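You operate a simulated robot arm through the tools that you are given. There is no shell and no other tool.

You are at the controls of a simulated robot arm. One attempt, no reset.

JOB
Empty the lentil carton into its own canister and bin the carton.
Fine: the brown waste tub; none spilt, lid on again.

Only the result counts: the job must be done as asked and must still hold three seconds after the hand-in. Knocking over, shifting, dropping, spilling or breaking anything else fails it. A push-on lid holds only when it is set on centred and level and pressed home; a screw cap is set on level and turned clockwise until tight.

ROBOT AND FRAMES
A 7-joint arm with a fingered hand, fixed in place. Base frame: the origin is at the foot of the arm, x ahead of it, y to its left, z up. Units: mm, degrees, N and s.
Its first joint turns from -166.0 to 166.0 degrees. Payload 3.7 kg.
The TCP is the grasp point between the finger pads, 25 mm short of the fingertips. In the tool frame z runs along the fingers and y along their closing line. Largest opening 88 mm; the body of the gripper starts 29 mm behind the TCP. The gripper is a hand of 5 fingers: y runs from the thumb to the fingers, the wrist lies at [-13, -106, -174] in the tool frame, and closing takes about 1.5 s.
Orientation is told as [roll, pitch, yaw] about the base's x, y, z axes, in that order, counted from this pose: with the fingers straight down and the wrist toward the robot, the tool's x, y and z point along [0, 1, 0], [1, 0, 0] and [0, 0, -1] of the base frame.

CONTROLS
- The arm moves only by the tool drive_tool. Its arguments are lists of equal length, an entry for each row: "offset": the shift along the base's x, y, z in mm, a list of three; "delta_rot": the turn, a rotation vector about the base's x, y, z in degrees, a list of three. In form: {"offset": [[dx, dy, dz], ...], "delta_rot": [[rx, ry, rz], ...]}. A call has 1 to 20 rows; each row shifts and turns the commanded pose from where the row before left it. "claw" is the gripper command, from -1 (fully open) to 1 (shut), values between in proportion, set as the call begins (left out, the last holds). A row lasts 0.2 s, in which the tool goes at most 50 mm and 8.6 degrees; a call with a longer step from one row to the next is refused whole, and so is a gripper value outside its range. Where a pose cannot be reached the arm comes as near as it can. A force on the tool above 40 N (or 10 N above the force at the start of the call, whichever is more), or a blocked arm, ends the call early, and 0.2 s more pass. Each finger travels about 108 mm/s and halts on what it meets, pressing with about 34 N; the grip force reading is that of the motor and also rises with nothing between the fingers. The clock runs only during rows and for 0.2 s after the last one: add rows that do not move to give the fingers time. The reply holds the time, the measured pose of the TCP, the force on the tool along the base axes, the opening and the grip force, in the units named above and with some noise, with the torque about the TCP (base axes, N m) and any sound that the robot's microphone picked up.
- Cameras (640 x 400 px; columns grow to the right, rows downward): "scene" is fixed at [220.7, -500.5, 1522]; the picture's right is [1.00, -0.10, 0.00], its down [-0.05, -0.48, -0.88] and it looks along [0.08, 0.87, -0.48] (base axes); focal length 340 px, centre (320, 200). "wrist" rides on the gripper at [59, -79, -105] in the tool frame; the picture's right is [-0.73, 0.32, -0.61], its down [-0.62, -0.68, 0.38] and it looks along [-0.29, 0.66, 0.70] (tool axes); focal length 234 px, centre (320, 200).
- capture(camera): a new picture of that camera. The clock stands still meanwhile.
- set_fingers(index, middle, ring, little, thumb_bend, thumb_turn): sets how far each is bent, from 0 (flat) to 1 (curled in); at 0.3 the hand is open as for a grip, at 0.7 the pads meet at the TCP. One left out holds its place. A second passes; each finger stops where it meets its share of the squeeze, and holds until it gets a number again. A gripper value or a shape takes the hand back. It gives what a move gives, with no picture; readings hold the bend of each and the force on index, middle, ring, little, thumb and palm. thumb_turn goes from beside the hand (0) to across from the fingers (1), as for a grip.
- preshape(shape): the hand has 5 fingers and takes this shape, open, in about a second: jaw (thumb against the fingers, like two jaws); tri (thumb and two fingers); tip (a fingertip pinch); poke (one finger out to press); point (the index stretched); flat (the hand flat); cup (the hand cupped); fist (a fist). The gripper value then closes the fingers along that shape, each until it touches; the sizes above hold for jaw. It gives what a move gives, with no picture.
- locate(camera, pixels): for up to 12 pixels [column, row] of the newest picture of that camera ("zoom" is the newest enlarged one), the place [x, y, z] in the base frame of the surface seen there, good to about 2 mm. The clock stands still meanwhile.
- enlarge(camera, box): a new picture of the part [left, top, right, bottom] of that camera's present view, enlarged. The clock stands still meanwhile.
- hand_in(): hands the job in; it is judged then, once.

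Open the gripper and draw the arm clear of the work before you hand the job in, unless the task says otherwise.

The tools are called after ">>>" as name(argument=value, ...) on one line, values as JSON. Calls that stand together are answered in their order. drive_tool: Moves the arm, as the interface text tells. Its arguments: {"type":"object","properties":{"offset":{"type":"array","items":{"type":"array","items":{"type":"number"}}},"delta_rot":{"type":"array","items":{"type":"array","items":{"type":"number"}}},"claw":{"type":"number"}},"required":["offset","delta_rot"]} The other tools are called the same way: preshape (shape) gives the hand a shape; set_fingers (index, middle, ring, little, thumb_bend, thumb_turn) moves the fingers one by one; capture (camera) takes a picture; locate (camera, pixels) gives the place of the surface under pixels of a picture; enlarge (camera, box) takes an enlarged picture of a part of a camera's view; hand_in () hands the job in.

At the start:

```text
time_s: 0.0
ee_pos: [194.1, 338.6, 1263.8]
ee_rot: [0.3, -0.2, 0.3]
contact_force: [-14.7, 96.7, 38.1]
wrist_torque: [-8.28, -0.2, -2.8]
gripper_width: 87.7
gripper_force: 0.1
shape: jaw
bend: [0.3, 0.3, 0.3, 0.3, 0.3, 0.98]
finger forces: [0.0, 0.1, 0.0, 0.0, 0.0, 0.1]
```

scene: 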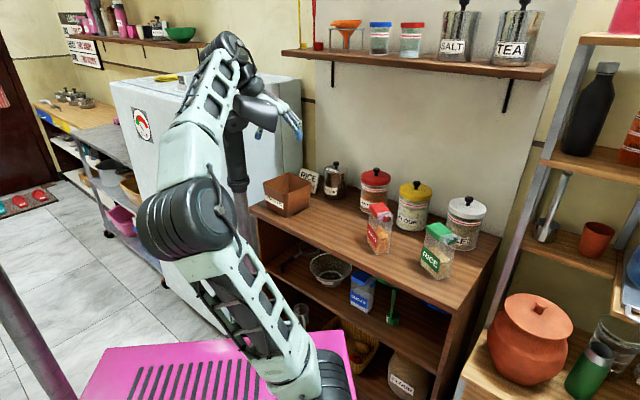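
wrist: 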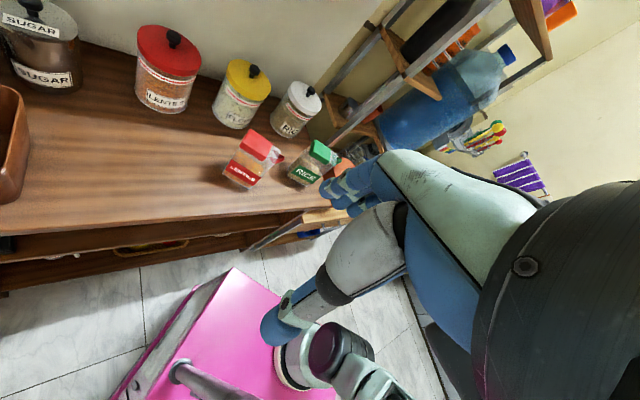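

The first pictures show a red-capped carton at about (379,228) and a red-lidded canister at (375,190) on the counter, plus a brown tub at (288,195). I'll enlarge the counter region for detail.

>>> enlarge(camera="scene", box=[240, 140, 500, 300])

>>> enlarge(camera="wrist", box=[0, 0, 360, 220])

```text
2.46 times, centred on (370, 220) of scene
```

zoom: 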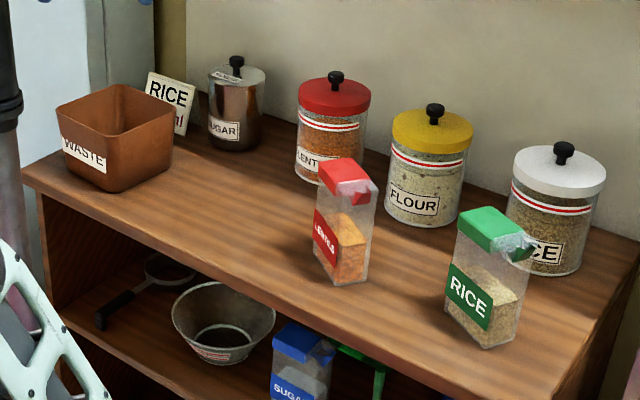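

```text
1.78 times, centred on (180, 110) of wrist
```

zoom: 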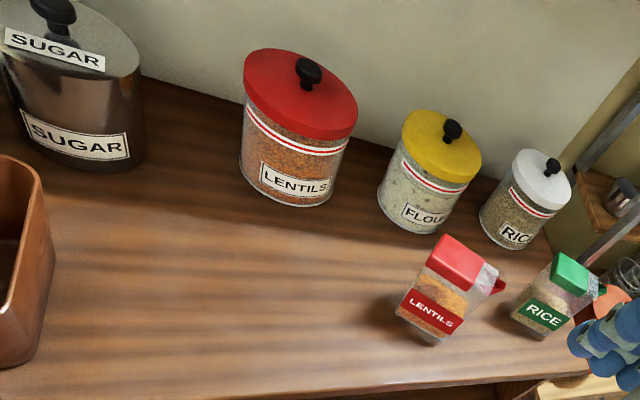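

The carton "LENTILS" looks like a clear box with a red top and an open corner/spout; the canister "LENTILS" has a red lid with a black knob. I'll enlarge each, as well as the note behind the waste tub.

>>> enlarge(camera="scene", box=[350, 160, 414, 260])

>>> enlarge(camera="scene", box=[250, 150, 360, 220])

>>> enlarge(camera="wrist", box=[210, 110, 350, 200])

```text
4.00 times, centred on (382, 210) of scene
```

zoom: 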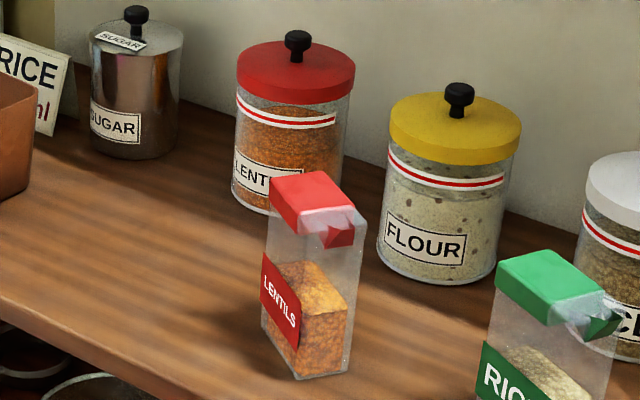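

```text
5.71 times, centred on (305, 185) of scene
```

zoom: 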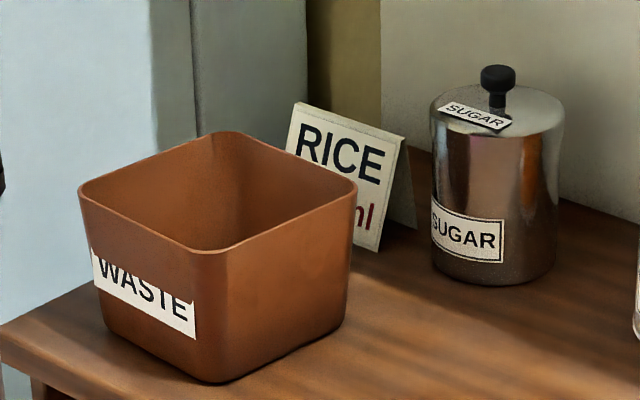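

```text
4.44 times, centred on (280, 155) of wrist
```

zoom: 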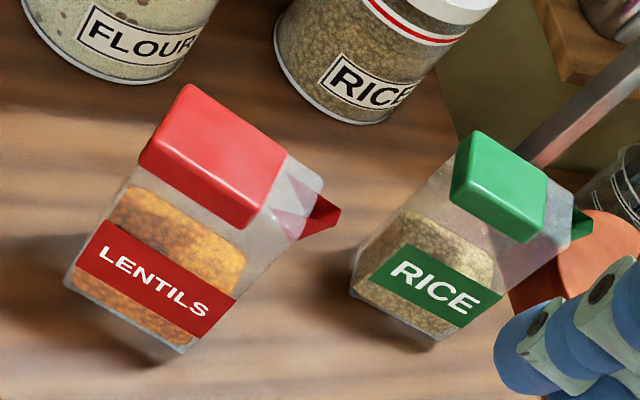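

The carton's pouring spout is on its right (+x) side. I'll locate key points of the carton and canister in a fresh zoom.

>>> enlarge(camera="scene", box=[350, 160, 414, 260])

>>> locate(camera="zoom", pixels=[[275, 182], [322, 175], [300, 232], [352, 207], [330, 240], [300, 375], [347, 370], [265, 335], [280, 305], [365, 225], [262, 258], [335, 215]])

>>> locate(camera="zoom", pixels=[[297, 38], [297, 62], [243, 60], [350, 85], [290, 95], [310, 48], [235, 190], [270, 210], [253, 130], [458, 90], [455, 135], [480, 285]])

```text
4.00 times, centred on (382, 210) of scene
```

zoom: 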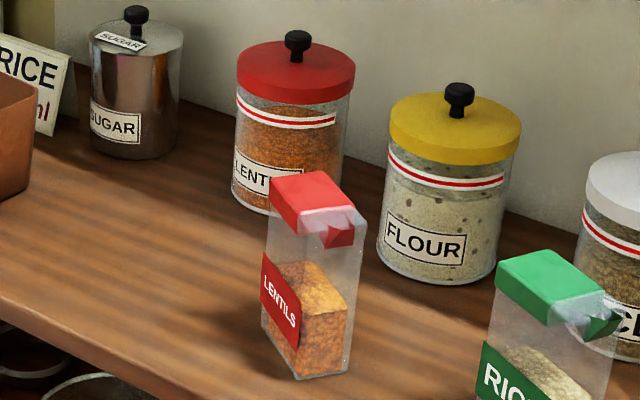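

```text
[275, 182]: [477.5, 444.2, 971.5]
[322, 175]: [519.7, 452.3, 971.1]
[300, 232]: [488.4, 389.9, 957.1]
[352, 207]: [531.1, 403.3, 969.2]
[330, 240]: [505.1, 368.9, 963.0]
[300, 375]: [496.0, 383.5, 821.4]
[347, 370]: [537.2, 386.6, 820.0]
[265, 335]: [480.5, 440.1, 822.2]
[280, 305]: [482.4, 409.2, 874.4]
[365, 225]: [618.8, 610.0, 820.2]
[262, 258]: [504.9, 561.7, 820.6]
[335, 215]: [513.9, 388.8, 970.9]
```

```text
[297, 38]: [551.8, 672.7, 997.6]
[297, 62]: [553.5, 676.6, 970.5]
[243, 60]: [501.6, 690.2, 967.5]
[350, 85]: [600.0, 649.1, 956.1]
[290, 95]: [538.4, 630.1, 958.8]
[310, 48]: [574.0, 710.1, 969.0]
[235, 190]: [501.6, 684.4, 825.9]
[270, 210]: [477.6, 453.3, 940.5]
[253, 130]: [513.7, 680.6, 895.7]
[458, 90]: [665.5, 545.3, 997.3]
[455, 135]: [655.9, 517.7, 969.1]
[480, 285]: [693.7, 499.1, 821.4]
```

The carton's footprint is about 45 × 68 mm and it stands near (508, 421), 150 mm tall, with the spout toward about -y; the canister knob is near (553, 680, 997). Next I'll locate the tub and counter edges, and take the full scene for context.

>>> enlarge(camera="scene", box=[240, 150, 400, 250])

>>> locate(camera="zoom", pixels=[[92, 123], [180, 89], [285, 130], [196, 161], [200, 250], [105, 215], [275, 205], [190, 120], [60, 215], [320, 355], [30, 205], [270, 100]])

>>> locate(camera="zoom", pixels=[[275, 50], [320, 90], [300, 150], [378, 60], [375, 38], [380, 165], [470, 100], [600, 60], [400, 250], [100, 160], [170, 180], [250, 300]])

```text
4.00 times, centred on (320, 200) of scene
```

zoom: 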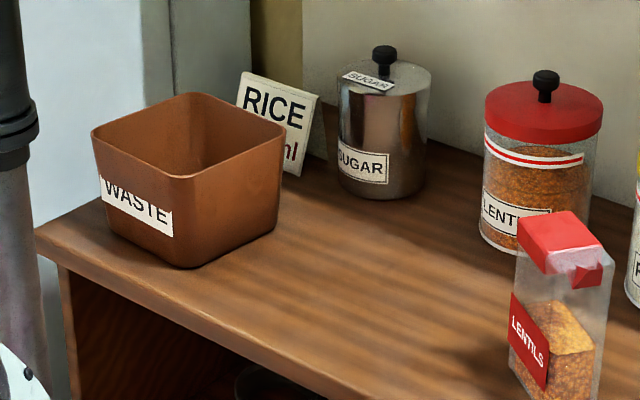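

```text
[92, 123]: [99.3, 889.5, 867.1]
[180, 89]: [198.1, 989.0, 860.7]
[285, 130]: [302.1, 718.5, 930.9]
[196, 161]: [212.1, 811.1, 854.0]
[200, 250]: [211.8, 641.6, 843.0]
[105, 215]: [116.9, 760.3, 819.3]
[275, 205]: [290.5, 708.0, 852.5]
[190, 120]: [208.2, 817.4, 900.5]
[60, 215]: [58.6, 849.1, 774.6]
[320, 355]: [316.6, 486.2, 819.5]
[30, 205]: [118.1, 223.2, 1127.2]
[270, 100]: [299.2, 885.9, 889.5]
```

```text
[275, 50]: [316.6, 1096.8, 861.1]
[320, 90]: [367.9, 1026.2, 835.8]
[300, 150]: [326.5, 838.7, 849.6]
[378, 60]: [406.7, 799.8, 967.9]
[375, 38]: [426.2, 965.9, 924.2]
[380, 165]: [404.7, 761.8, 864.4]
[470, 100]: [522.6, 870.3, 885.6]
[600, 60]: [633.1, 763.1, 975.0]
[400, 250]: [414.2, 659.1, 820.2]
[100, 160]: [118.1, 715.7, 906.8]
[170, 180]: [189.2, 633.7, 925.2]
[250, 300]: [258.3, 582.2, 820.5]
```

The tub is roughly 140 mm square and centred near (204, 727), with its rim at z≈930. Now I'll map the arm's own geometry and the rest of the counter with more points.

>>> capture(camera="scene")

>>> locate(camera="scene", pixels=[[300, 375], [265, 330], [215, 260], [190, 215], [205, 120], [230, 70], [240, 160], [248, 260], [262, 110], [290, 120], [230, 120], [335, 370]])

>>> locate(camera="scene", pixels=[[440, 230], [437, 265], [466, 205], [466, 240], [413, 190], [450, 225], [490, 245], [445, 320], [330, 250], [280, 235], [250, 215], [420, 345]])

```text
taken
```

scene: 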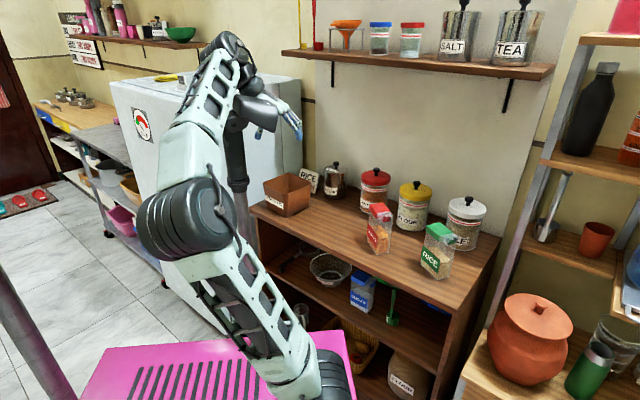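

```text
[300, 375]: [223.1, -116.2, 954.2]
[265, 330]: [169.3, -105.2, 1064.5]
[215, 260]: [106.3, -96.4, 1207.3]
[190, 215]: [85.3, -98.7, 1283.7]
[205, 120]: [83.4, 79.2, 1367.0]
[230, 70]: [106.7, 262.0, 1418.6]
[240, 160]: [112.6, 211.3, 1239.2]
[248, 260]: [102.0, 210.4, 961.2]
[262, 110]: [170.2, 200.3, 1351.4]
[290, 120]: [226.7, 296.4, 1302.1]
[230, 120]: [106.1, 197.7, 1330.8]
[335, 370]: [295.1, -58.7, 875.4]
```

```text
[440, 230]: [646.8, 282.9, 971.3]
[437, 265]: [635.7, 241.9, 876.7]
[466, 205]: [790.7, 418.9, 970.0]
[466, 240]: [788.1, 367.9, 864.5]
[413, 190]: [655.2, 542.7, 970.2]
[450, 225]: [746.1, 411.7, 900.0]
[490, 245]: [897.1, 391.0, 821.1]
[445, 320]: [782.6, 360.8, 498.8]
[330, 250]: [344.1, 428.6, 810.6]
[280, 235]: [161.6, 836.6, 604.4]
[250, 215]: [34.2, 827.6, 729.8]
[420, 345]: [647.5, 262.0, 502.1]
```

I'd like to understand what the vertical pole next to the arm is, so I'll enlarge the arm area in both views.

>>> enlarge(camera="scene", box=[100, 20, 340, 300])

>>> enlarge(camera="scene", box=[180, 30, 310, 150])

>>> enlarge(camera="wrist", box=[100, 130, 640, 400])

```text
1.43 times, centred on (220, 160) of scene
```

zoom: 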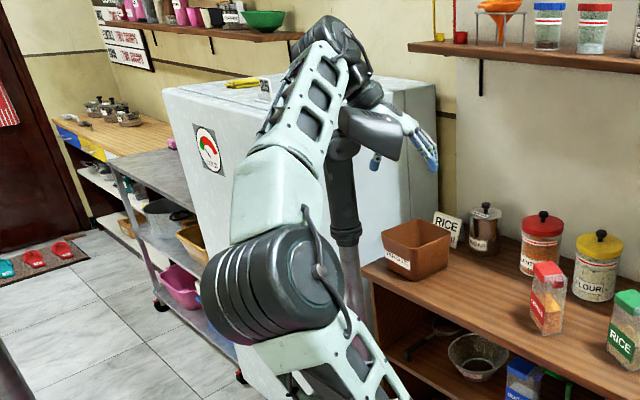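

```text
3.33 times, centred on (245, 90) of scene
```

zoom: 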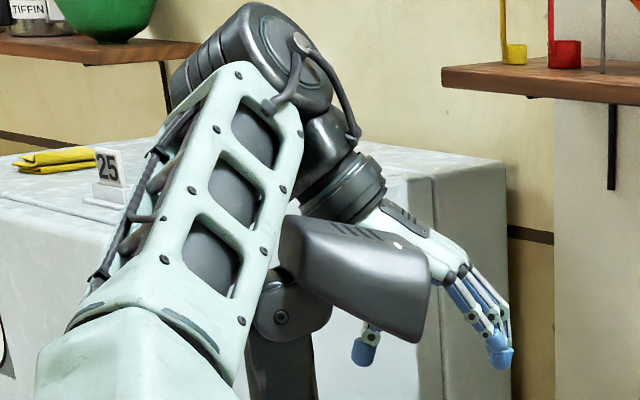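

```text
1.19 times, centred on (370, 265) of wrist
```

zoom: 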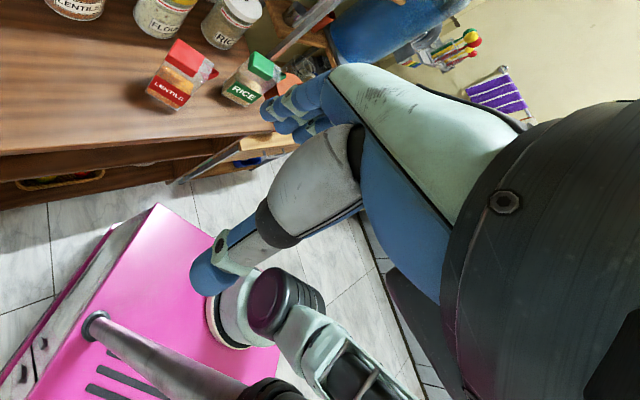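

The mast is a fixed post beside the arm near (105, 211), with a head close to the forearm. I'll do a motionless row to see the steady force readings.

>>> drive_tool(offset=[[0, 0, 0], [0, 0, 0]], delta_rot=[[0, 0, 0], [0, 0, 0]])

```text
time_s: 0.6
ee_pos: [192.8, 340.0, 1264.3]
ee_rot: [0.5, -0.2, 0.5]
contact_force: [-18.5, 93.9, 32.6]
wrist_torque: [-7.93, -0.71, -2.89]
gripper_width: 87.6
gripper_force: 0.0
shape: jaw
bend: [0.3, 0.3, 0.3, 0.3, 0.3, 0.98]
finger forces: [0.0, 0.0, 0.1, 0.0, 0.1, 0.0]
```

A steady ~95 N push along +y says the hand is pressed against something, likely the mast's head at about (170,200,1351). I'll look closer before moving.

>>> enlarge(camera="scene", box=[225, 75, 315, 150])

>>> locate(camera="zoom", pixels=[[150, 150], [250, 150], [330, 190], [370, 240], [230, 230], [120, 270], [90, 330], [300, 100], [400, 130], [330, 270], [480, 220], [180, 130]])

>>> capture(camera="wrist")

>>> locate(camera="wrist", pixels=[[360, 250], [290, 310], [330, 340], [260, 390], [190, 375], [420, 280], [450, 180], [360, 190], [580, 250], [340, 395], [320, 340], [430, 330]])

```text
5.33 times, centred on (270, 112) of scene
```

zoom: 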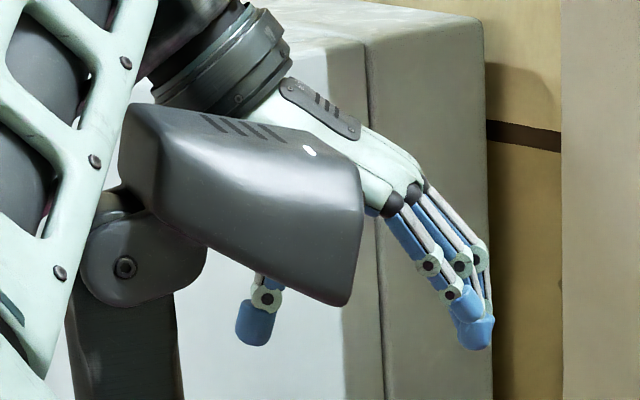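

```text
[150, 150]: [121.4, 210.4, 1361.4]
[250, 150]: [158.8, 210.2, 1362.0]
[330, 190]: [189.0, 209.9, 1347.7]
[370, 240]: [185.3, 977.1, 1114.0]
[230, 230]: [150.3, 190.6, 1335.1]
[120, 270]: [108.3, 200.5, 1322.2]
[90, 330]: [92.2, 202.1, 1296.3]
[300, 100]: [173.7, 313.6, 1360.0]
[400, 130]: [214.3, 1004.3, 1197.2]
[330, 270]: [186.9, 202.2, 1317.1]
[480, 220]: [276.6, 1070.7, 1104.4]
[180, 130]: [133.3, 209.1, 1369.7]
```

```text
taken
```

wrist: 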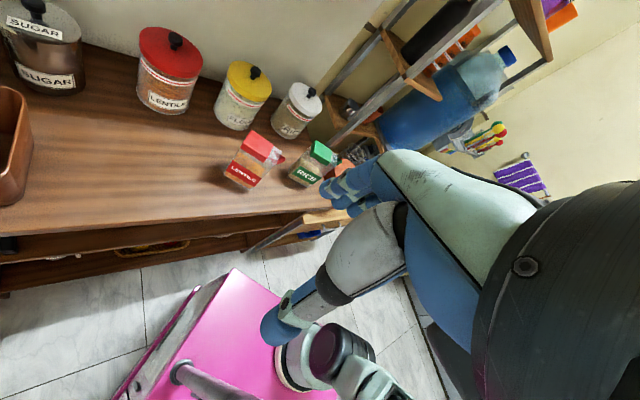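

```text
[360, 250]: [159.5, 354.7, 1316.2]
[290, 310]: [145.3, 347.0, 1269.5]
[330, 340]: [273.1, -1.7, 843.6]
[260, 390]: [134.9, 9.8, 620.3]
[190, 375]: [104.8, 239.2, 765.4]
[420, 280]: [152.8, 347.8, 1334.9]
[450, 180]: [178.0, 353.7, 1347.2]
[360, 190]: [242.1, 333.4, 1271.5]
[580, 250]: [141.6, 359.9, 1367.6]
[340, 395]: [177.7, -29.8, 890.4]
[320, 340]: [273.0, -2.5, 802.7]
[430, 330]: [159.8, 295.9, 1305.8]
```

The mast's head (≈190,205,1330) is pressing the side of the hand; the push is along +y, so I back away in +y (and slightly up) in small rows.

>>> drive_tool(offset=[[0, 10, 3], [0, 10, 3], [0, 10, 3], [0, 10, 0], [0, 10, 0], [0, 10, 0]], delta_rot=[[0, 0, 0], [0, 0, 0], [0, 0, 0], [0, 0, 0], [0, 0, 0], [0, 0, 0]])

```text
time_s: 2.0
ee_pos: [203.4, 394.8, 1283.4]
ee_rot: [1.4, 0.6, 0.0]
contact_force: [1.2, -0.3, 0.1]
wrist_torque: [0.0, 0.02, 0.01]
gripper_width: 87.8
gripper_force: 0.1
shape: jaw
bend: [0.3, 0.3, 0.3, 0.3, 0.3, 0.98]
finger forces: [0.0, 0.0, 0.0, 0.0, 0.1, 0.0]
```

The hand is now free (force ~0). Before travelling I'll check the upper shelf and the back wall for clearance above the canisters.

>>> capture(camera="scene")

>>> locate(camera="scene", pixels=[[285, 50], [350, 58], [425, 68], [500, 76], [540, 78], [460, 50], [345, 35], [508, 100], [330, 72], [420, 110], [380, 120], [480, 130]])

>>> capture(camera="wrist")

```text
taken
```

scene: 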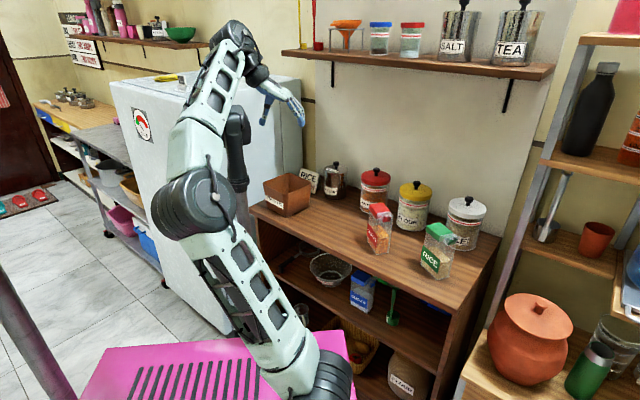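

```text
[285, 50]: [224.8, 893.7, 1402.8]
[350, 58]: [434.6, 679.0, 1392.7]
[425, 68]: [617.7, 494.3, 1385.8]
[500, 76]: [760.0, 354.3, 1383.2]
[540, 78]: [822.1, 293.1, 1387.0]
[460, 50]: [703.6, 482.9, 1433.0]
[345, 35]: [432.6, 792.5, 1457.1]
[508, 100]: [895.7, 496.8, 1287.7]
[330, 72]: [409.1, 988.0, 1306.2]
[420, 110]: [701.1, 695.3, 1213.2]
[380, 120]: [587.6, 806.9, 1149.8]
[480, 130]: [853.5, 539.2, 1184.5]
```

```text
taken
```

wrist: 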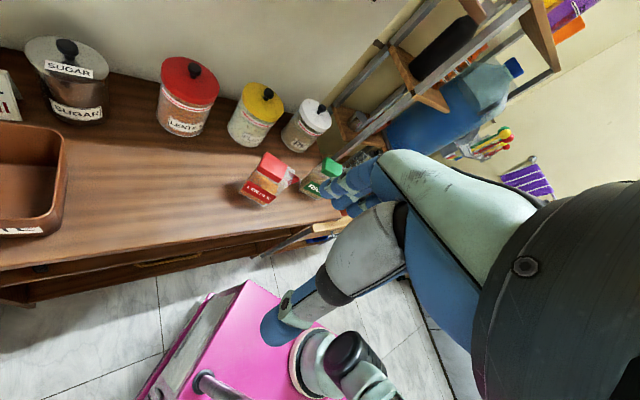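

The shelf's front edge is at x+y≈1113 (z≈1385) and the wall at x+y≈1396; the canisters stand under it. I'll start toward the lentil canister in stages, with yaw +45, watching for the mast.

>>> drive_tool(offset=[[20, 25, 0], [20, 25, 0], [20, 20, 0], [20, 20, 0], [20, 15, -5], [20, 15, -5]], delta_rot=[[0, 0, 4], [0, 0, 4], [0, 0, 4], [0, 0, 4], [0, 0, 4], [0, 0, 4]])

>>> capture(camera="scene")

```text
time_s: 3.1
ee_pos: [206.2, 463.6, 1317.4]
ee_rot: [5.3, 0.0, 27.1]
contact_force: [0.9, -0.4, 0.1]
wrist_torque: [0.02, 0.08, 0.04]
gripper_width: 87.9
gripper_force: 0.1
shape: jaw
bend: [0.3, 0.3, 0.3, 0.3, 0.3, 0.98]
finger forces: [0.0, 0.0, 0.1, 0.0, 0.0, 0.0]
stopped in row 5: the arm was blocked; the commanded pose is now the measured one
```

```text
taken
```

scene: 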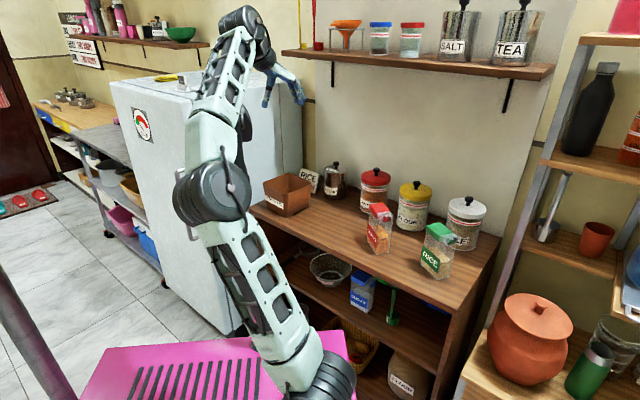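

The forearm got blocked, most likely by the mast head. I need a better picture of how arm and mast sit; I'll enlarge and locate points on the forearm, elbow and mast.

>>> enlarge(camera="scene", box=[160, 0, 320, 240])

>>> enlarge(camera="scene", box=[190, 60, 290, 140])

>>> locate(camera="zoom", pixels=[[340, 290], [350, 330], [365, 250], [240, 150], [300, 130], [130, 300], [90, 320], [280, 200], [370, 300], [160, 360], [320, 380], [330, 60]])

>>> capture(camera="wrist")

```text
1.67 times, centred on (240, 120) of scene
```

zoom: 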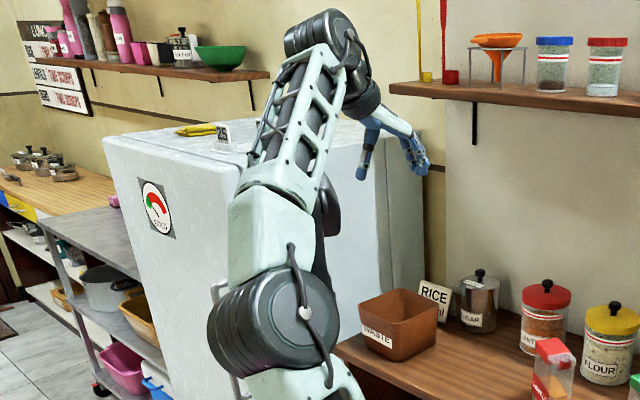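

```text
5.00 times, centred on (240, 100) of scene
```

zoom: 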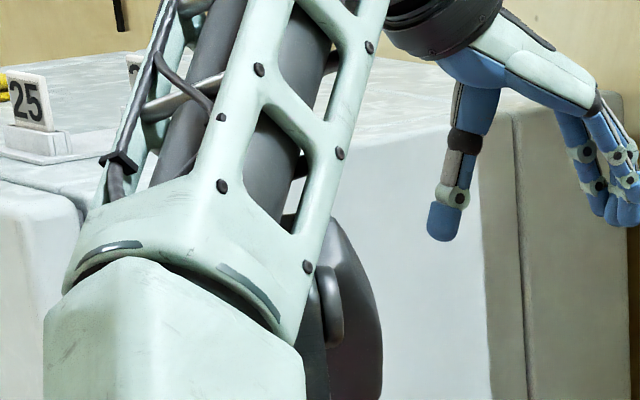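

```text
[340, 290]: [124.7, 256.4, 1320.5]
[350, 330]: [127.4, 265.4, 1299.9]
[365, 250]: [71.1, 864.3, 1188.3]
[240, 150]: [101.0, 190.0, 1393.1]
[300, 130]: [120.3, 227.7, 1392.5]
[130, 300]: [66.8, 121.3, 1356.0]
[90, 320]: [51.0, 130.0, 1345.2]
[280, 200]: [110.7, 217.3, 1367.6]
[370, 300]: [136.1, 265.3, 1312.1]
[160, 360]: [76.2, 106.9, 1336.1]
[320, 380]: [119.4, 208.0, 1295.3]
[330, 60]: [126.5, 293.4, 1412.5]
```

```text
taken
```

wrist: 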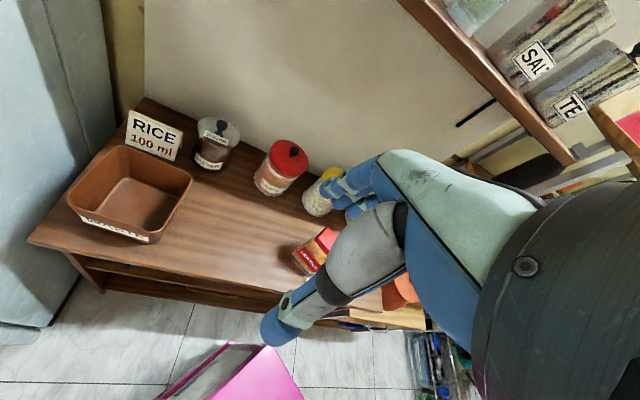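

The note reads "RICE 100 ml", so it doesn't concern the lentils. I'll locate the pink pedestal, shoulder and current elbow to understand the arm's kinematics near the mast.

>>> capture(camera="scene")

>>> locate(camera="scene", pixels=[[195, 366], [120, 380], [250, 390], [300, 345], [335, 385], [315, 395], [355, 385], [280, 330], [230, 190], [215, 195], [248, 120], [345, 350]])

>>> locate(camera="wrist", pixels=[[230, 380], [270, 370], [250, 365], [430, 330], [445, 345], [100, 190], [180, 185], [85, 165], [155, 150], [150, 230], [80, 200], [120, 190]])

```text
taken
```

scene: 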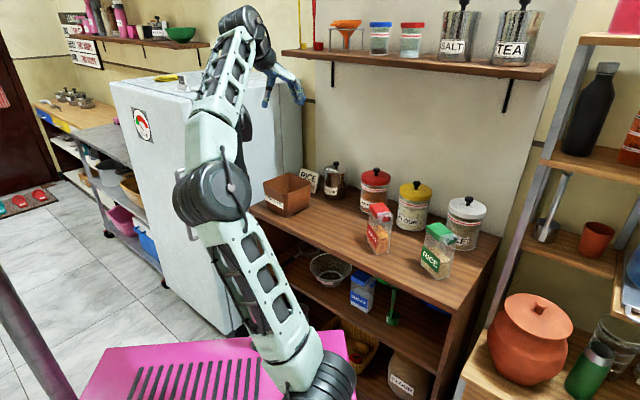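

```text
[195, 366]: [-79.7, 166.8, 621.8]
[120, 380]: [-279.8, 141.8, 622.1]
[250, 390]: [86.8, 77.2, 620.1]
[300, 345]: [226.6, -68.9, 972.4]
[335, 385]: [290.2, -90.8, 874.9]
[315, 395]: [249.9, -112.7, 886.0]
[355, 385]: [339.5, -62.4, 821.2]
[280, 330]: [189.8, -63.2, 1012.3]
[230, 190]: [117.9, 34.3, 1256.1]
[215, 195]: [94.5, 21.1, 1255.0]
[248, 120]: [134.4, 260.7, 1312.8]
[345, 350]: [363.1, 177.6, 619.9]
```

```text
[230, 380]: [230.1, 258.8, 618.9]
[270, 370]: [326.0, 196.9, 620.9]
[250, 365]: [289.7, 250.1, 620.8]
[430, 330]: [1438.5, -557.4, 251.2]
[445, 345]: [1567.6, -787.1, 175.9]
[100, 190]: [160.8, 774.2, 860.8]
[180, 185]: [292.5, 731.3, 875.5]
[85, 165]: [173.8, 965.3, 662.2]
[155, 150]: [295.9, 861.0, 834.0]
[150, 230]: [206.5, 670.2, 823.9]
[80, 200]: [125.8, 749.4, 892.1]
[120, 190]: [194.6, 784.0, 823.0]
```

The forearm (near x≈108 at y=211) is up against the mast, so sideways motion needs the arm lifted over its head (top ≈1370). I'll raise the tool gently and see how the forearm moves.

>>> drive_tool(offset=[[0, -5, 20], [0, -5, 20], [0, -5, 20], [0, -5, 20], [0, -5, 20]], delta_rot=[[-1, 0, 0], [-1, 0, 0], [-1, 0, 0], [-1, 0, 0], [-1, 0, 0]])

>>> enlarge(camera="scene", box=[120, 0, 360, 240])

```text
time_s: 4.3
ee_pos: [218.8, 443.3, 1380.9]
ee_rot: [0.7, 2.2, 25.5]
contact_force: [-0.6, -0.8, -0.3]
wrist_torque: [0.03, -0.02, -0.01]
gripper_width: 87.8
gripper_force: 0.0
shape: jaw
bend: [0.3, 0.3, 0.3, 0.3, 0.3, 0.98]
finger forces: [0.0, 0.1, 0.0, 0.0, 0.0, 0.1]
out of reach, approached as far as the arm can: row 4, 5
```

```text
1.67 times, centred on (240, 120) of scene
```

zoom: 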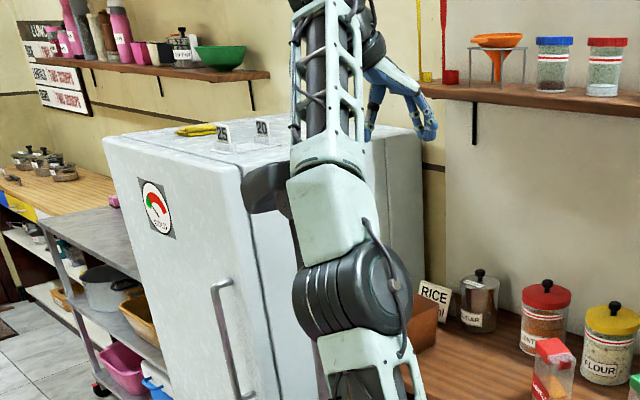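

The forearm has now slid over to the right side of the mast (head visible at zoom (262,190) left of the forearm). I'll verify positions.

>>> locate(camera="zoom", pixels=[[262, 190], [285, 210], [300, 230], [320, 150], [330, 230], [350, 300], [350, 80], [400, 350], [340, 370], [250, 180], [380, 130], [310, 300]])

```text
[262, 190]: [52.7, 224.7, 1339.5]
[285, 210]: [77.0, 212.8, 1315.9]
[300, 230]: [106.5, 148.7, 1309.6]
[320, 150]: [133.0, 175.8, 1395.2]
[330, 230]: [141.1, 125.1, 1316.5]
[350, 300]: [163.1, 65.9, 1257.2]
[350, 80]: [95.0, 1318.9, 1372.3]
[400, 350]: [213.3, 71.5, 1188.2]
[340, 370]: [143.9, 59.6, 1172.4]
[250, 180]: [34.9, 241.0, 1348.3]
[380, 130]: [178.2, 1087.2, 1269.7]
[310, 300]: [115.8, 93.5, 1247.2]
```

The forearm is now right of the mast post (forearm x≈133–160 at y≈176). I'll continue the swing to +x to get fully clear of the mast.

>>> drive_tool(offset=[[20, -5, -2], [20, -5, -2], [20, -5, -2], [20, -5, -2], [20, -5, -2], [20, -5, -2]], delta_rot=[[0, 0, 2], [0, 0, 2], [0, 0, 2], [0, 0, 2], [0, 0, 2], [0, 0, 2]])

>>> enlarge(camera="scene", box=[120, 0, 400, 240])

>>> locate(camera="zoom", pixels=[[262, 190], [285, 210], [300, 230], [320, 150], [330, 230], [350, 300], [350, 80], [400, 350], [340, 370], [250, 180], [380, 130], [310, 300]])

```text
time_s: 5.7
ee_pos: [332.6, 420.5, 1365.2]
ee_rot: [-0.2, 2.4, 38.2]
contact_force: [0.6, 0.1, -0.3]
wrist_torque: [0.0, -0.02, 0.02]
gripper_width: 88.3
gripper_force: 0.1
shape: jaw
bend: [0.3, 0.3, 0.3, 0.3, 0.3, 0.98]
finger forces: [0.0, 0.0, 0.1, 0.0, 0.0, 0.0]
```

```text
1.67 times, centred on (260, 120) of scene
```

zoom: 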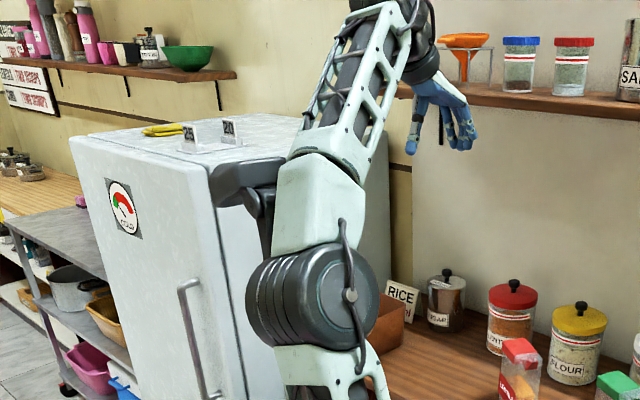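

```text
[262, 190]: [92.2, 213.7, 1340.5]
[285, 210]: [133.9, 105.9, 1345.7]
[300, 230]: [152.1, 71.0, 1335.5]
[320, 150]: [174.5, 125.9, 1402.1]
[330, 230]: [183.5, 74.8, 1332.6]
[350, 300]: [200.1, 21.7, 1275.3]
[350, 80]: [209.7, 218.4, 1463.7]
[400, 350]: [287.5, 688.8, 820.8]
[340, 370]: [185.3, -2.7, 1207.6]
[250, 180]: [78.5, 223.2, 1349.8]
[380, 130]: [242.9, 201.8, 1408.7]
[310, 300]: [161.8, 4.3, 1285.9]
```

The arm is now clear on the right of the mast. I'll descend toward a pre-approach point in front of the lentil canister, about (480, 600, 1150), yaw ≈45.

>>> drive_tool(offset=[[14, 12, -15], [14, 12, -15], [14, 12, -15], [14, 15, -18], [14, 15, -18], [14, 15, -18], [12, 17, -20], [12, 17, -20], [12, 17, -20], [10, 17, -20], [10, 17, -18], [8, 14, -18]], delta_rot=[[0, -0.2, 0.6], [0, -0.2, 0.6], [0, -0.2, 0.6], [0, -0.2, 0.6], [0, -0.2, 0.6], [0, -0.2, 0.6], [0, -0.2, 0.6], [0, -0.2, 0.6], [0, -0.2, 0.6], [0, -0.2, 0.6], [0, -0.2, 0.6], [0, -0.2, 0.6]])

>>> capture(camera="scene")

>>> capture(camera="wrist")

```text
time_s: 8.5
ee_pos: [499.3, 564.1, 1199.1]
ee_rot: [3.7, -1.2, 44.8]
contact_force: [0.6, -0.1, -0.9]
wrist_torque: [0.02, -0.03, -0.02]
gripper_width: 87.7
gripper_force: 0.1
shape: jaw
bend: [0.3, 0.3, 0.3, 0.3, 0.3, 0.98]
finger forces: [0.0, 0.0, 0.1, 0.1, 0.1, 0.0]
stopped in row 12: the arm was blocked; the commanded pose is now the measured one
```

```text
taken
```

scene: 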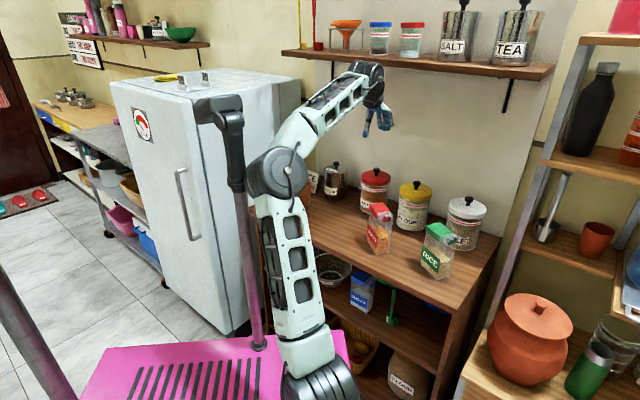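

```text
taken
```

wrist: 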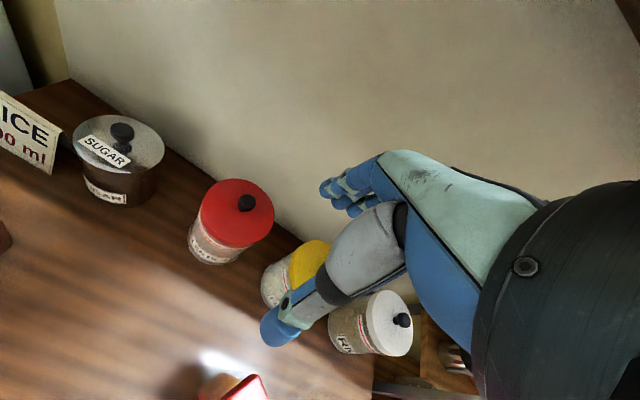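

Blocked again; the elbow at px (278,173) appears next to the mast post at (237,150). I'll locate both.

>>> enlarge(camera="scene", box=[180, 50, 420, 250])

>>> locate(camera="zoom", pixels=[[80, 110], [120, 130], [140, 210], [155, 250], [180, 280], [200, 250], [255, 250], [290, 250], [330, 240], [300, 200], [400, 120], [500, 60]])

>>> locate(camera="zoom", pixels=[[180, 220], [195, 205], [250, 190], [350, 190], [340, 150], [460, 130], [480, 90], [530, 170], [500, 200], [260, 320], [300, 350], [205, 300]])

```text
2.00 times, centred on (300, 150) of scene
```

zoom: 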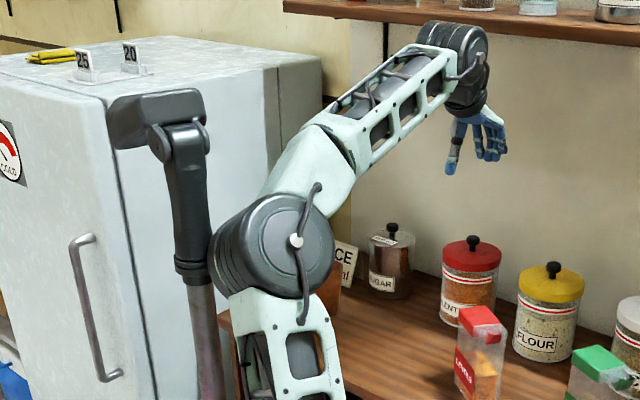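

```text
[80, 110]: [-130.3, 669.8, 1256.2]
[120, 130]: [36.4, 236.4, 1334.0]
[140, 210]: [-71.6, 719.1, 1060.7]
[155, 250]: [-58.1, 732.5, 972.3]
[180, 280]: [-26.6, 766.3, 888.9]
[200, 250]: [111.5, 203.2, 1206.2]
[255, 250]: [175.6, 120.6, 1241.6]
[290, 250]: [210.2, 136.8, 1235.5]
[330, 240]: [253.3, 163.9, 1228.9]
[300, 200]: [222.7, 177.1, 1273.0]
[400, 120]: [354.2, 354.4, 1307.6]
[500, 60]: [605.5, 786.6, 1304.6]
```

```text
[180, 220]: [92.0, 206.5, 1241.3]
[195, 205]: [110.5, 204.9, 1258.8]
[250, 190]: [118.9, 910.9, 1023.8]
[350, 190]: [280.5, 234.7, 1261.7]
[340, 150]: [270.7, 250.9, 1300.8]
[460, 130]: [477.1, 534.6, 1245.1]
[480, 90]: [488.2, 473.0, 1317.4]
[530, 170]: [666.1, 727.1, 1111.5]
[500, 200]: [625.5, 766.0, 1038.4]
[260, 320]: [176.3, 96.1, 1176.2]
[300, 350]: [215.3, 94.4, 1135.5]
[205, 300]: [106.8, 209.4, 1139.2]
```

The elbow drum (≈(195,190,1235)) is touching the post at (105,211). Yawing the tool counter-clockwise about the TCP shifts the wrist, and hence the elbow, to +x away from the post, so I'll do that with a small +x shift.

>>> drive_tool(offset=[[10, -5, 0], [8, -5, 0], [5, 0, 0], [5, 0, 0], [5, 0, 0], [5, 0, 0], [0, 0, 0], [0, 0, 0]], delta_rot=[[-0.5, 0, 2], [-0.5, 0, 5], [-0.5, 0, 6], [-0.5, 0, 6], [-0.5, 0, 6], [-0.5, 0, 6], [-0.5, 0, 6], [0, 0, 6]])

>>> enlarge(camera="scene", box=[180, 50, 420, 250])

>>> locate(camera="zoom", pixels=[[230, 250], [255, 250], [290, 250], [330, 240], [300, 200], [400, 120], [120, 130], [190, 170]])

```text
time_s: 10.3
ee_pos: [537.6, 555.3, 1198.1]
ee_rot: [1.7, 1.9, 87.9]
contact_force: [-0.4, 0.7, -0.2]
wrist_torque: [0.0, -0.01, -0.03]
gripper_width: 87.8
gripper_force: 0.0
shape: jaw
bend: [0.3, 0.3, 0.3, 0.3, 0.3, 0.98]
finger forces: [0.1, 0.0, 0.0, 0.1, 0.1, 0.1]
```

```text
2.00 times, centred on (300, 150) of scene
```

zoom: 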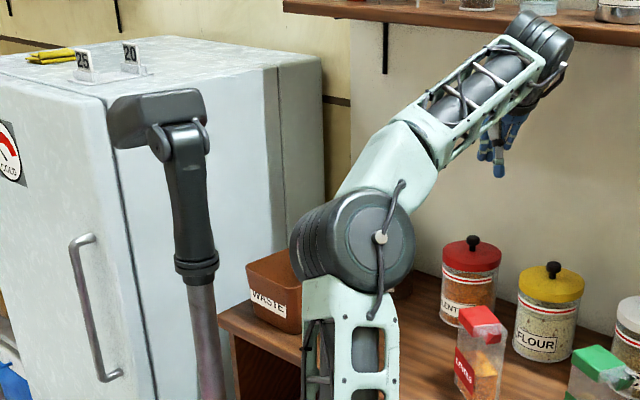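

```text
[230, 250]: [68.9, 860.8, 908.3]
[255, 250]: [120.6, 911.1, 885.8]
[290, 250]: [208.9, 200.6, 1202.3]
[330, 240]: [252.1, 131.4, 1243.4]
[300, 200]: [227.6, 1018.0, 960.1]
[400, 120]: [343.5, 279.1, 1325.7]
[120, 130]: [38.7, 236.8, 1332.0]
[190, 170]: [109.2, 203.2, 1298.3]
```

The elbow is now well clear of the post. I'll check the wrist view and re-locate the lentil knob precisely.

>>> capture(camera="wrist")

>>> enlarge(camera="scene", box=[355, 160, 395, 190])

>>> locate(camera="zoom", pixels=[[320, 120], [300, 130], [345, 130], [322, 150], [320, 180], [100, 210], [540, 240], [300, 310], [420, 150], [230, 160]])

```text
taken
```

wrist: 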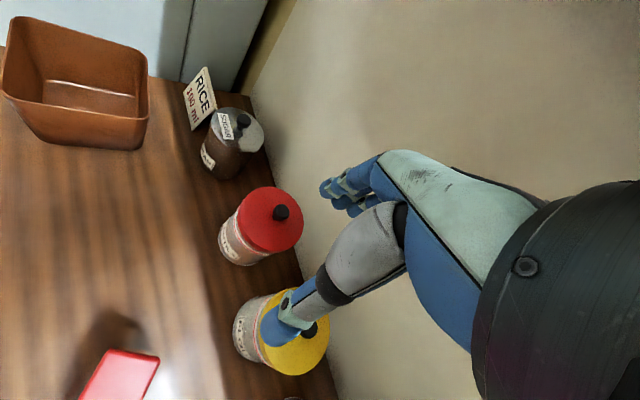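

```text
13.33 times, centred on (375, 175) of scene
```

zoom: 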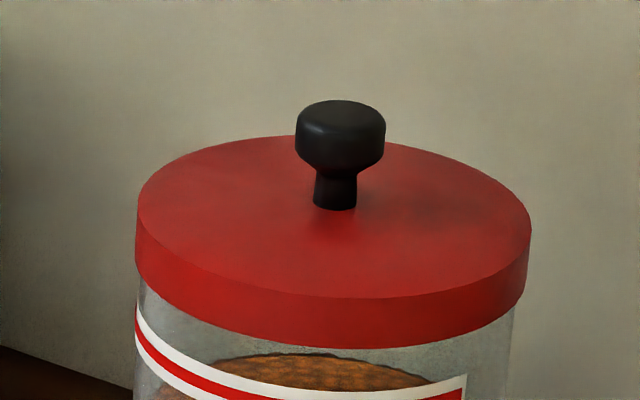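

```text
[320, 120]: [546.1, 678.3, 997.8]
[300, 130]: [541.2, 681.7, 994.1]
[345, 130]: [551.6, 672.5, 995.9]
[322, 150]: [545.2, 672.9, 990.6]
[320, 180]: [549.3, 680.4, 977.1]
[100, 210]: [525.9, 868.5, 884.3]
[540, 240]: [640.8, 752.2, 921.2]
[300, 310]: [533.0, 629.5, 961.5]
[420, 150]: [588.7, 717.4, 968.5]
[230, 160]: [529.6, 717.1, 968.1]
```

The knob has a ~27 mm head on a thin stem, lid top z≈968. I'll sample the lid edge to get its centre.

>>> locate(camera="zoom", pixels=[[143, 207], [526, 232], [335, 294], [450, 163], [250, 142], [180, 260], [490, 275], [340, 108], [380, 125], [335, 205], [318, 195], [354, 195]])

>>> locate(camera="wrist", pixels=[[281, 212], [237, 218], [300, 225], [270, 190], [268, 250], [240, 200], [295, 200], [285, 245], [120, 350], [90, 390]])

```text
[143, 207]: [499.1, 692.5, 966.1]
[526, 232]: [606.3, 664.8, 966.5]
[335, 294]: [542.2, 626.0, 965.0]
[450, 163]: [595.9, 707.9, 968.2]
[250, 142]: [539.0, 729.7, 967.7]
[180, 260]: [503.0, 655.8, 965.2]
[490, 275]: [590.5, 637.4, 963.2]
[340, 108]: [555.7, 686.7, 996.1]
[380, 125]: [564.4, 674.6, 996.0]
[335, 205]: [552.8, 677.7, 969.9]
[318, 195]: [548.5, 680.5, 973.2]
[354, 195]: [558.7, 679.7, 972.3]
```

```text
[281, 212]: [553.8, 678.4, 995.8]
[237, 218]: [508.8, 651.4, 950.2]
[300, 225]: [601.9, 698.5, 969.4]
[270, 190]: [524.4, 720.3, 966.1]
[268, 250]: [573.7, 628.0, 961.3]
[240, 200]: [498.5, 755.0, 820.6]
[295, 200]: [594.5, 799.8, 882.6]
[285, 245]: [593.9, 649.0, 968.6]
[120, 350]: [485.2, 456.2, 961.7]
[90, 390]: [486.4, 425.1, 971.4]
```

Lid centre ≈ (553.5, 679.5), top z≈968, knob top ≈997. I'll descend first in front of the shelf edge, then move forward over the knob, levelling the tool.

>>> drive_tool(offset=[[0, 0, -15], [0, 0, -15], [0, 0, -15], [0, 0, -15], [0, 0, -15], [0, 0, -15], [0, 0, -15], [0, 0, -10], [4, 15, 0], [4, 15, 0], [4, 15, 0], [4, 15, 0], [0, 15, 0], [0, 15, 0], [0, 15, 0], [0, 15, 0]], delta_rot=[[0.5, -0.5, 0], [0.5, -0.5, 0], [0.4, -0.4, 0], [0.4, -0.4, 0], [0, 0, 0], [0, 0, 0], [0, 0, 0], [0, 0, 0], [0, 0, 0], [0, 0, 0], [0, 0, 0], [0, 0, 0], [0, 0, 0], [0, 0, 0], [0, 0, 0], [0, 0, 0]])

>>> capture(camera="scene")

>>> capture(camera="wrist")

```text
time_s: 13.7
ee_pos: [554.1, 673.1, 1084.0]
ee_rot: [0.1, 0.0, 87.6]
contact_force: [-0.2, -1.2, -0.6]
wrist_torque: [-0.02, -0.05, 0.01]
gripper_width: 87.9
gripper_force: 0.0
shape: jaw
bend: [0.3, 0.3, 0.3, 0.3, 0.3, 0.98]
finger forces: [0.0, 0.1, 0.0, 0.0, 0.0, 0.0]
```

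```text
taken
```

scene: 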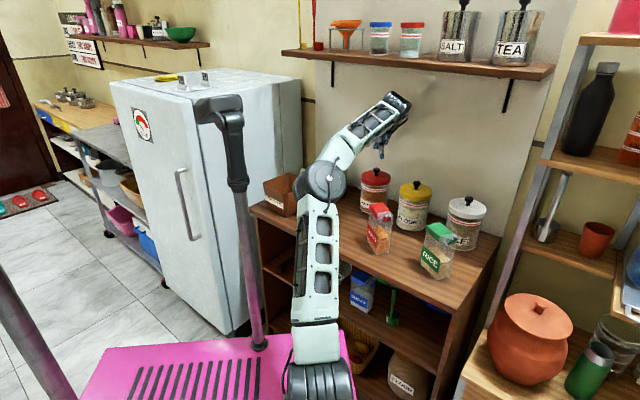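

```text
taken
```

wrist: 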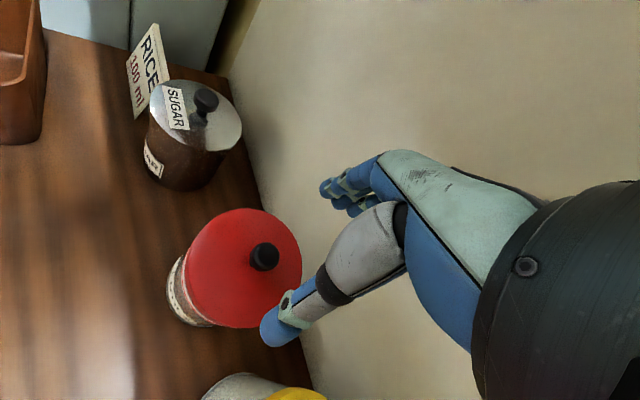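

Tool is level at (554,673,1084). I'll centre it (+6 in y), lower to about 1030, and inspect the alignment with the knob.

>>> drive_tool(offset=[[0, 6, -10], [0, 0, -12], [0, 0, -12], [0, 0, -10], [0, 0, -8], [0, 0, 0]], delta_rot=[[0, 0, 0], [0, 0, 0], [0, 0, 0], [0, 0, 0], [0, 0, 0], [0, 0, 0]])

>>> enlarge(camera="scene", box=[330, 100, 430, 200])

>>> capture(camera="wrist")

```text
time_s: 15.1
ee_pos: [554.3, 681.2, 1029.7]
ee_rot: [0.1, 0.0, 87.8]
contact_force: [-0.3, -0.3, 1.1]
wrist_torque: [0.03, 0.0, -0.01]
gripper_width: 87.8
gripper_force: 0.0
shape: jaw
bend: [0.3, 0.3, 0.3, 0.3, 0.3, 0.98]
finger forces: [0.1, 0.0, 0.0, 0.0, 0.0, 0.0]
```

```text
4.00 times, centred on (380, 150) of scene
```

zoom: 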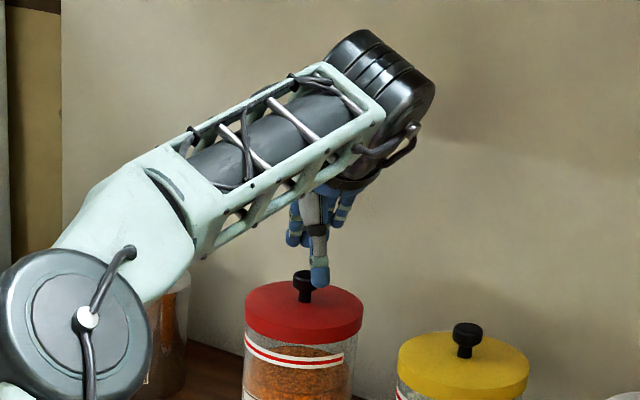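

```text
taken
```

wrist: 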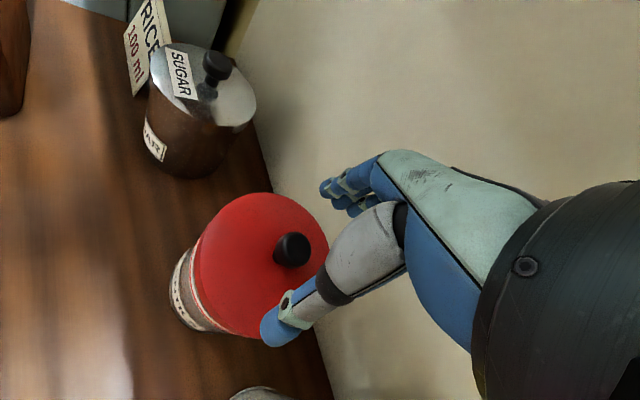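

The thumb tip is at zoom (318,283) in front of the knob. I'll check the heights of thumb and fingertips relative to the lid.

>>> enlarge(camera="scene", box=[355, 135, 405, 185])

>>> locate(camera="zoom", pixels=[[320, 285], [322, 298], [305, 260], [240, 190], [245, 215], [375, 160], [380, 185], [270, 285], [265, 300], [330, 230], [290, 290], [310, 200]])

>>> locate(camera="wrist", pixels=[[272, 330], [285, 300], [330, 190], [352, 205], [340, 180], [291, 248], [365, 175], [268, 340], [310, 300]])

```text
8.00 times, centred on (380, 160) of scene
```

zoom: 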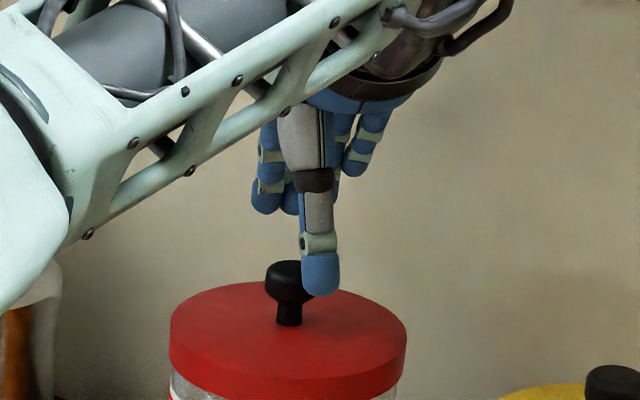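

```text
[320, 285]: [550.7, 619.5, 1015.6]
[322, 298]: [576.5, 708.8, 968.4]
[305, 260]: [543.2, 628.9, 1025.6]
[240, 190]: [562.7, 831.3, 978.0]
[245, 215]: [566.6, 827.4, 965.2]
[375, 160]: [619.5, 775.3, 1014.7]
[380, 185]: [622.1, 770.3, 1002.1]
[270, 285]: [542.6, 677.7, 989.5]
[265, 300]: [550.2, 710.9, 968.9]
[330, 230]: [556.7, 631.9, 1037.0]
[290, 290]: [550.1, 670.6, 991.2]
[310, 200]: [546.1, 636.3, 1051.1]
```

```text
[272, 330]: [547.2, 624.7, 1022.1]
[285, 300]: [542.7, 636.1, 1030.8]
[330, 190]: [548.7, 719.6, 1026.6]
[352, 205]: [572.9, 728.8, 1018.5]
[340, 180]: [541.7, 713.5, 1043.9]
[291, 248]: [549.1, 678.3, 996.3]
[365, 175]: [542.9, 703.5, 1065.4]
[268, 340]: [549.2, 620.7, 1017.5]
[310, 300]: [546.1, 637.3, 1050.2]
```

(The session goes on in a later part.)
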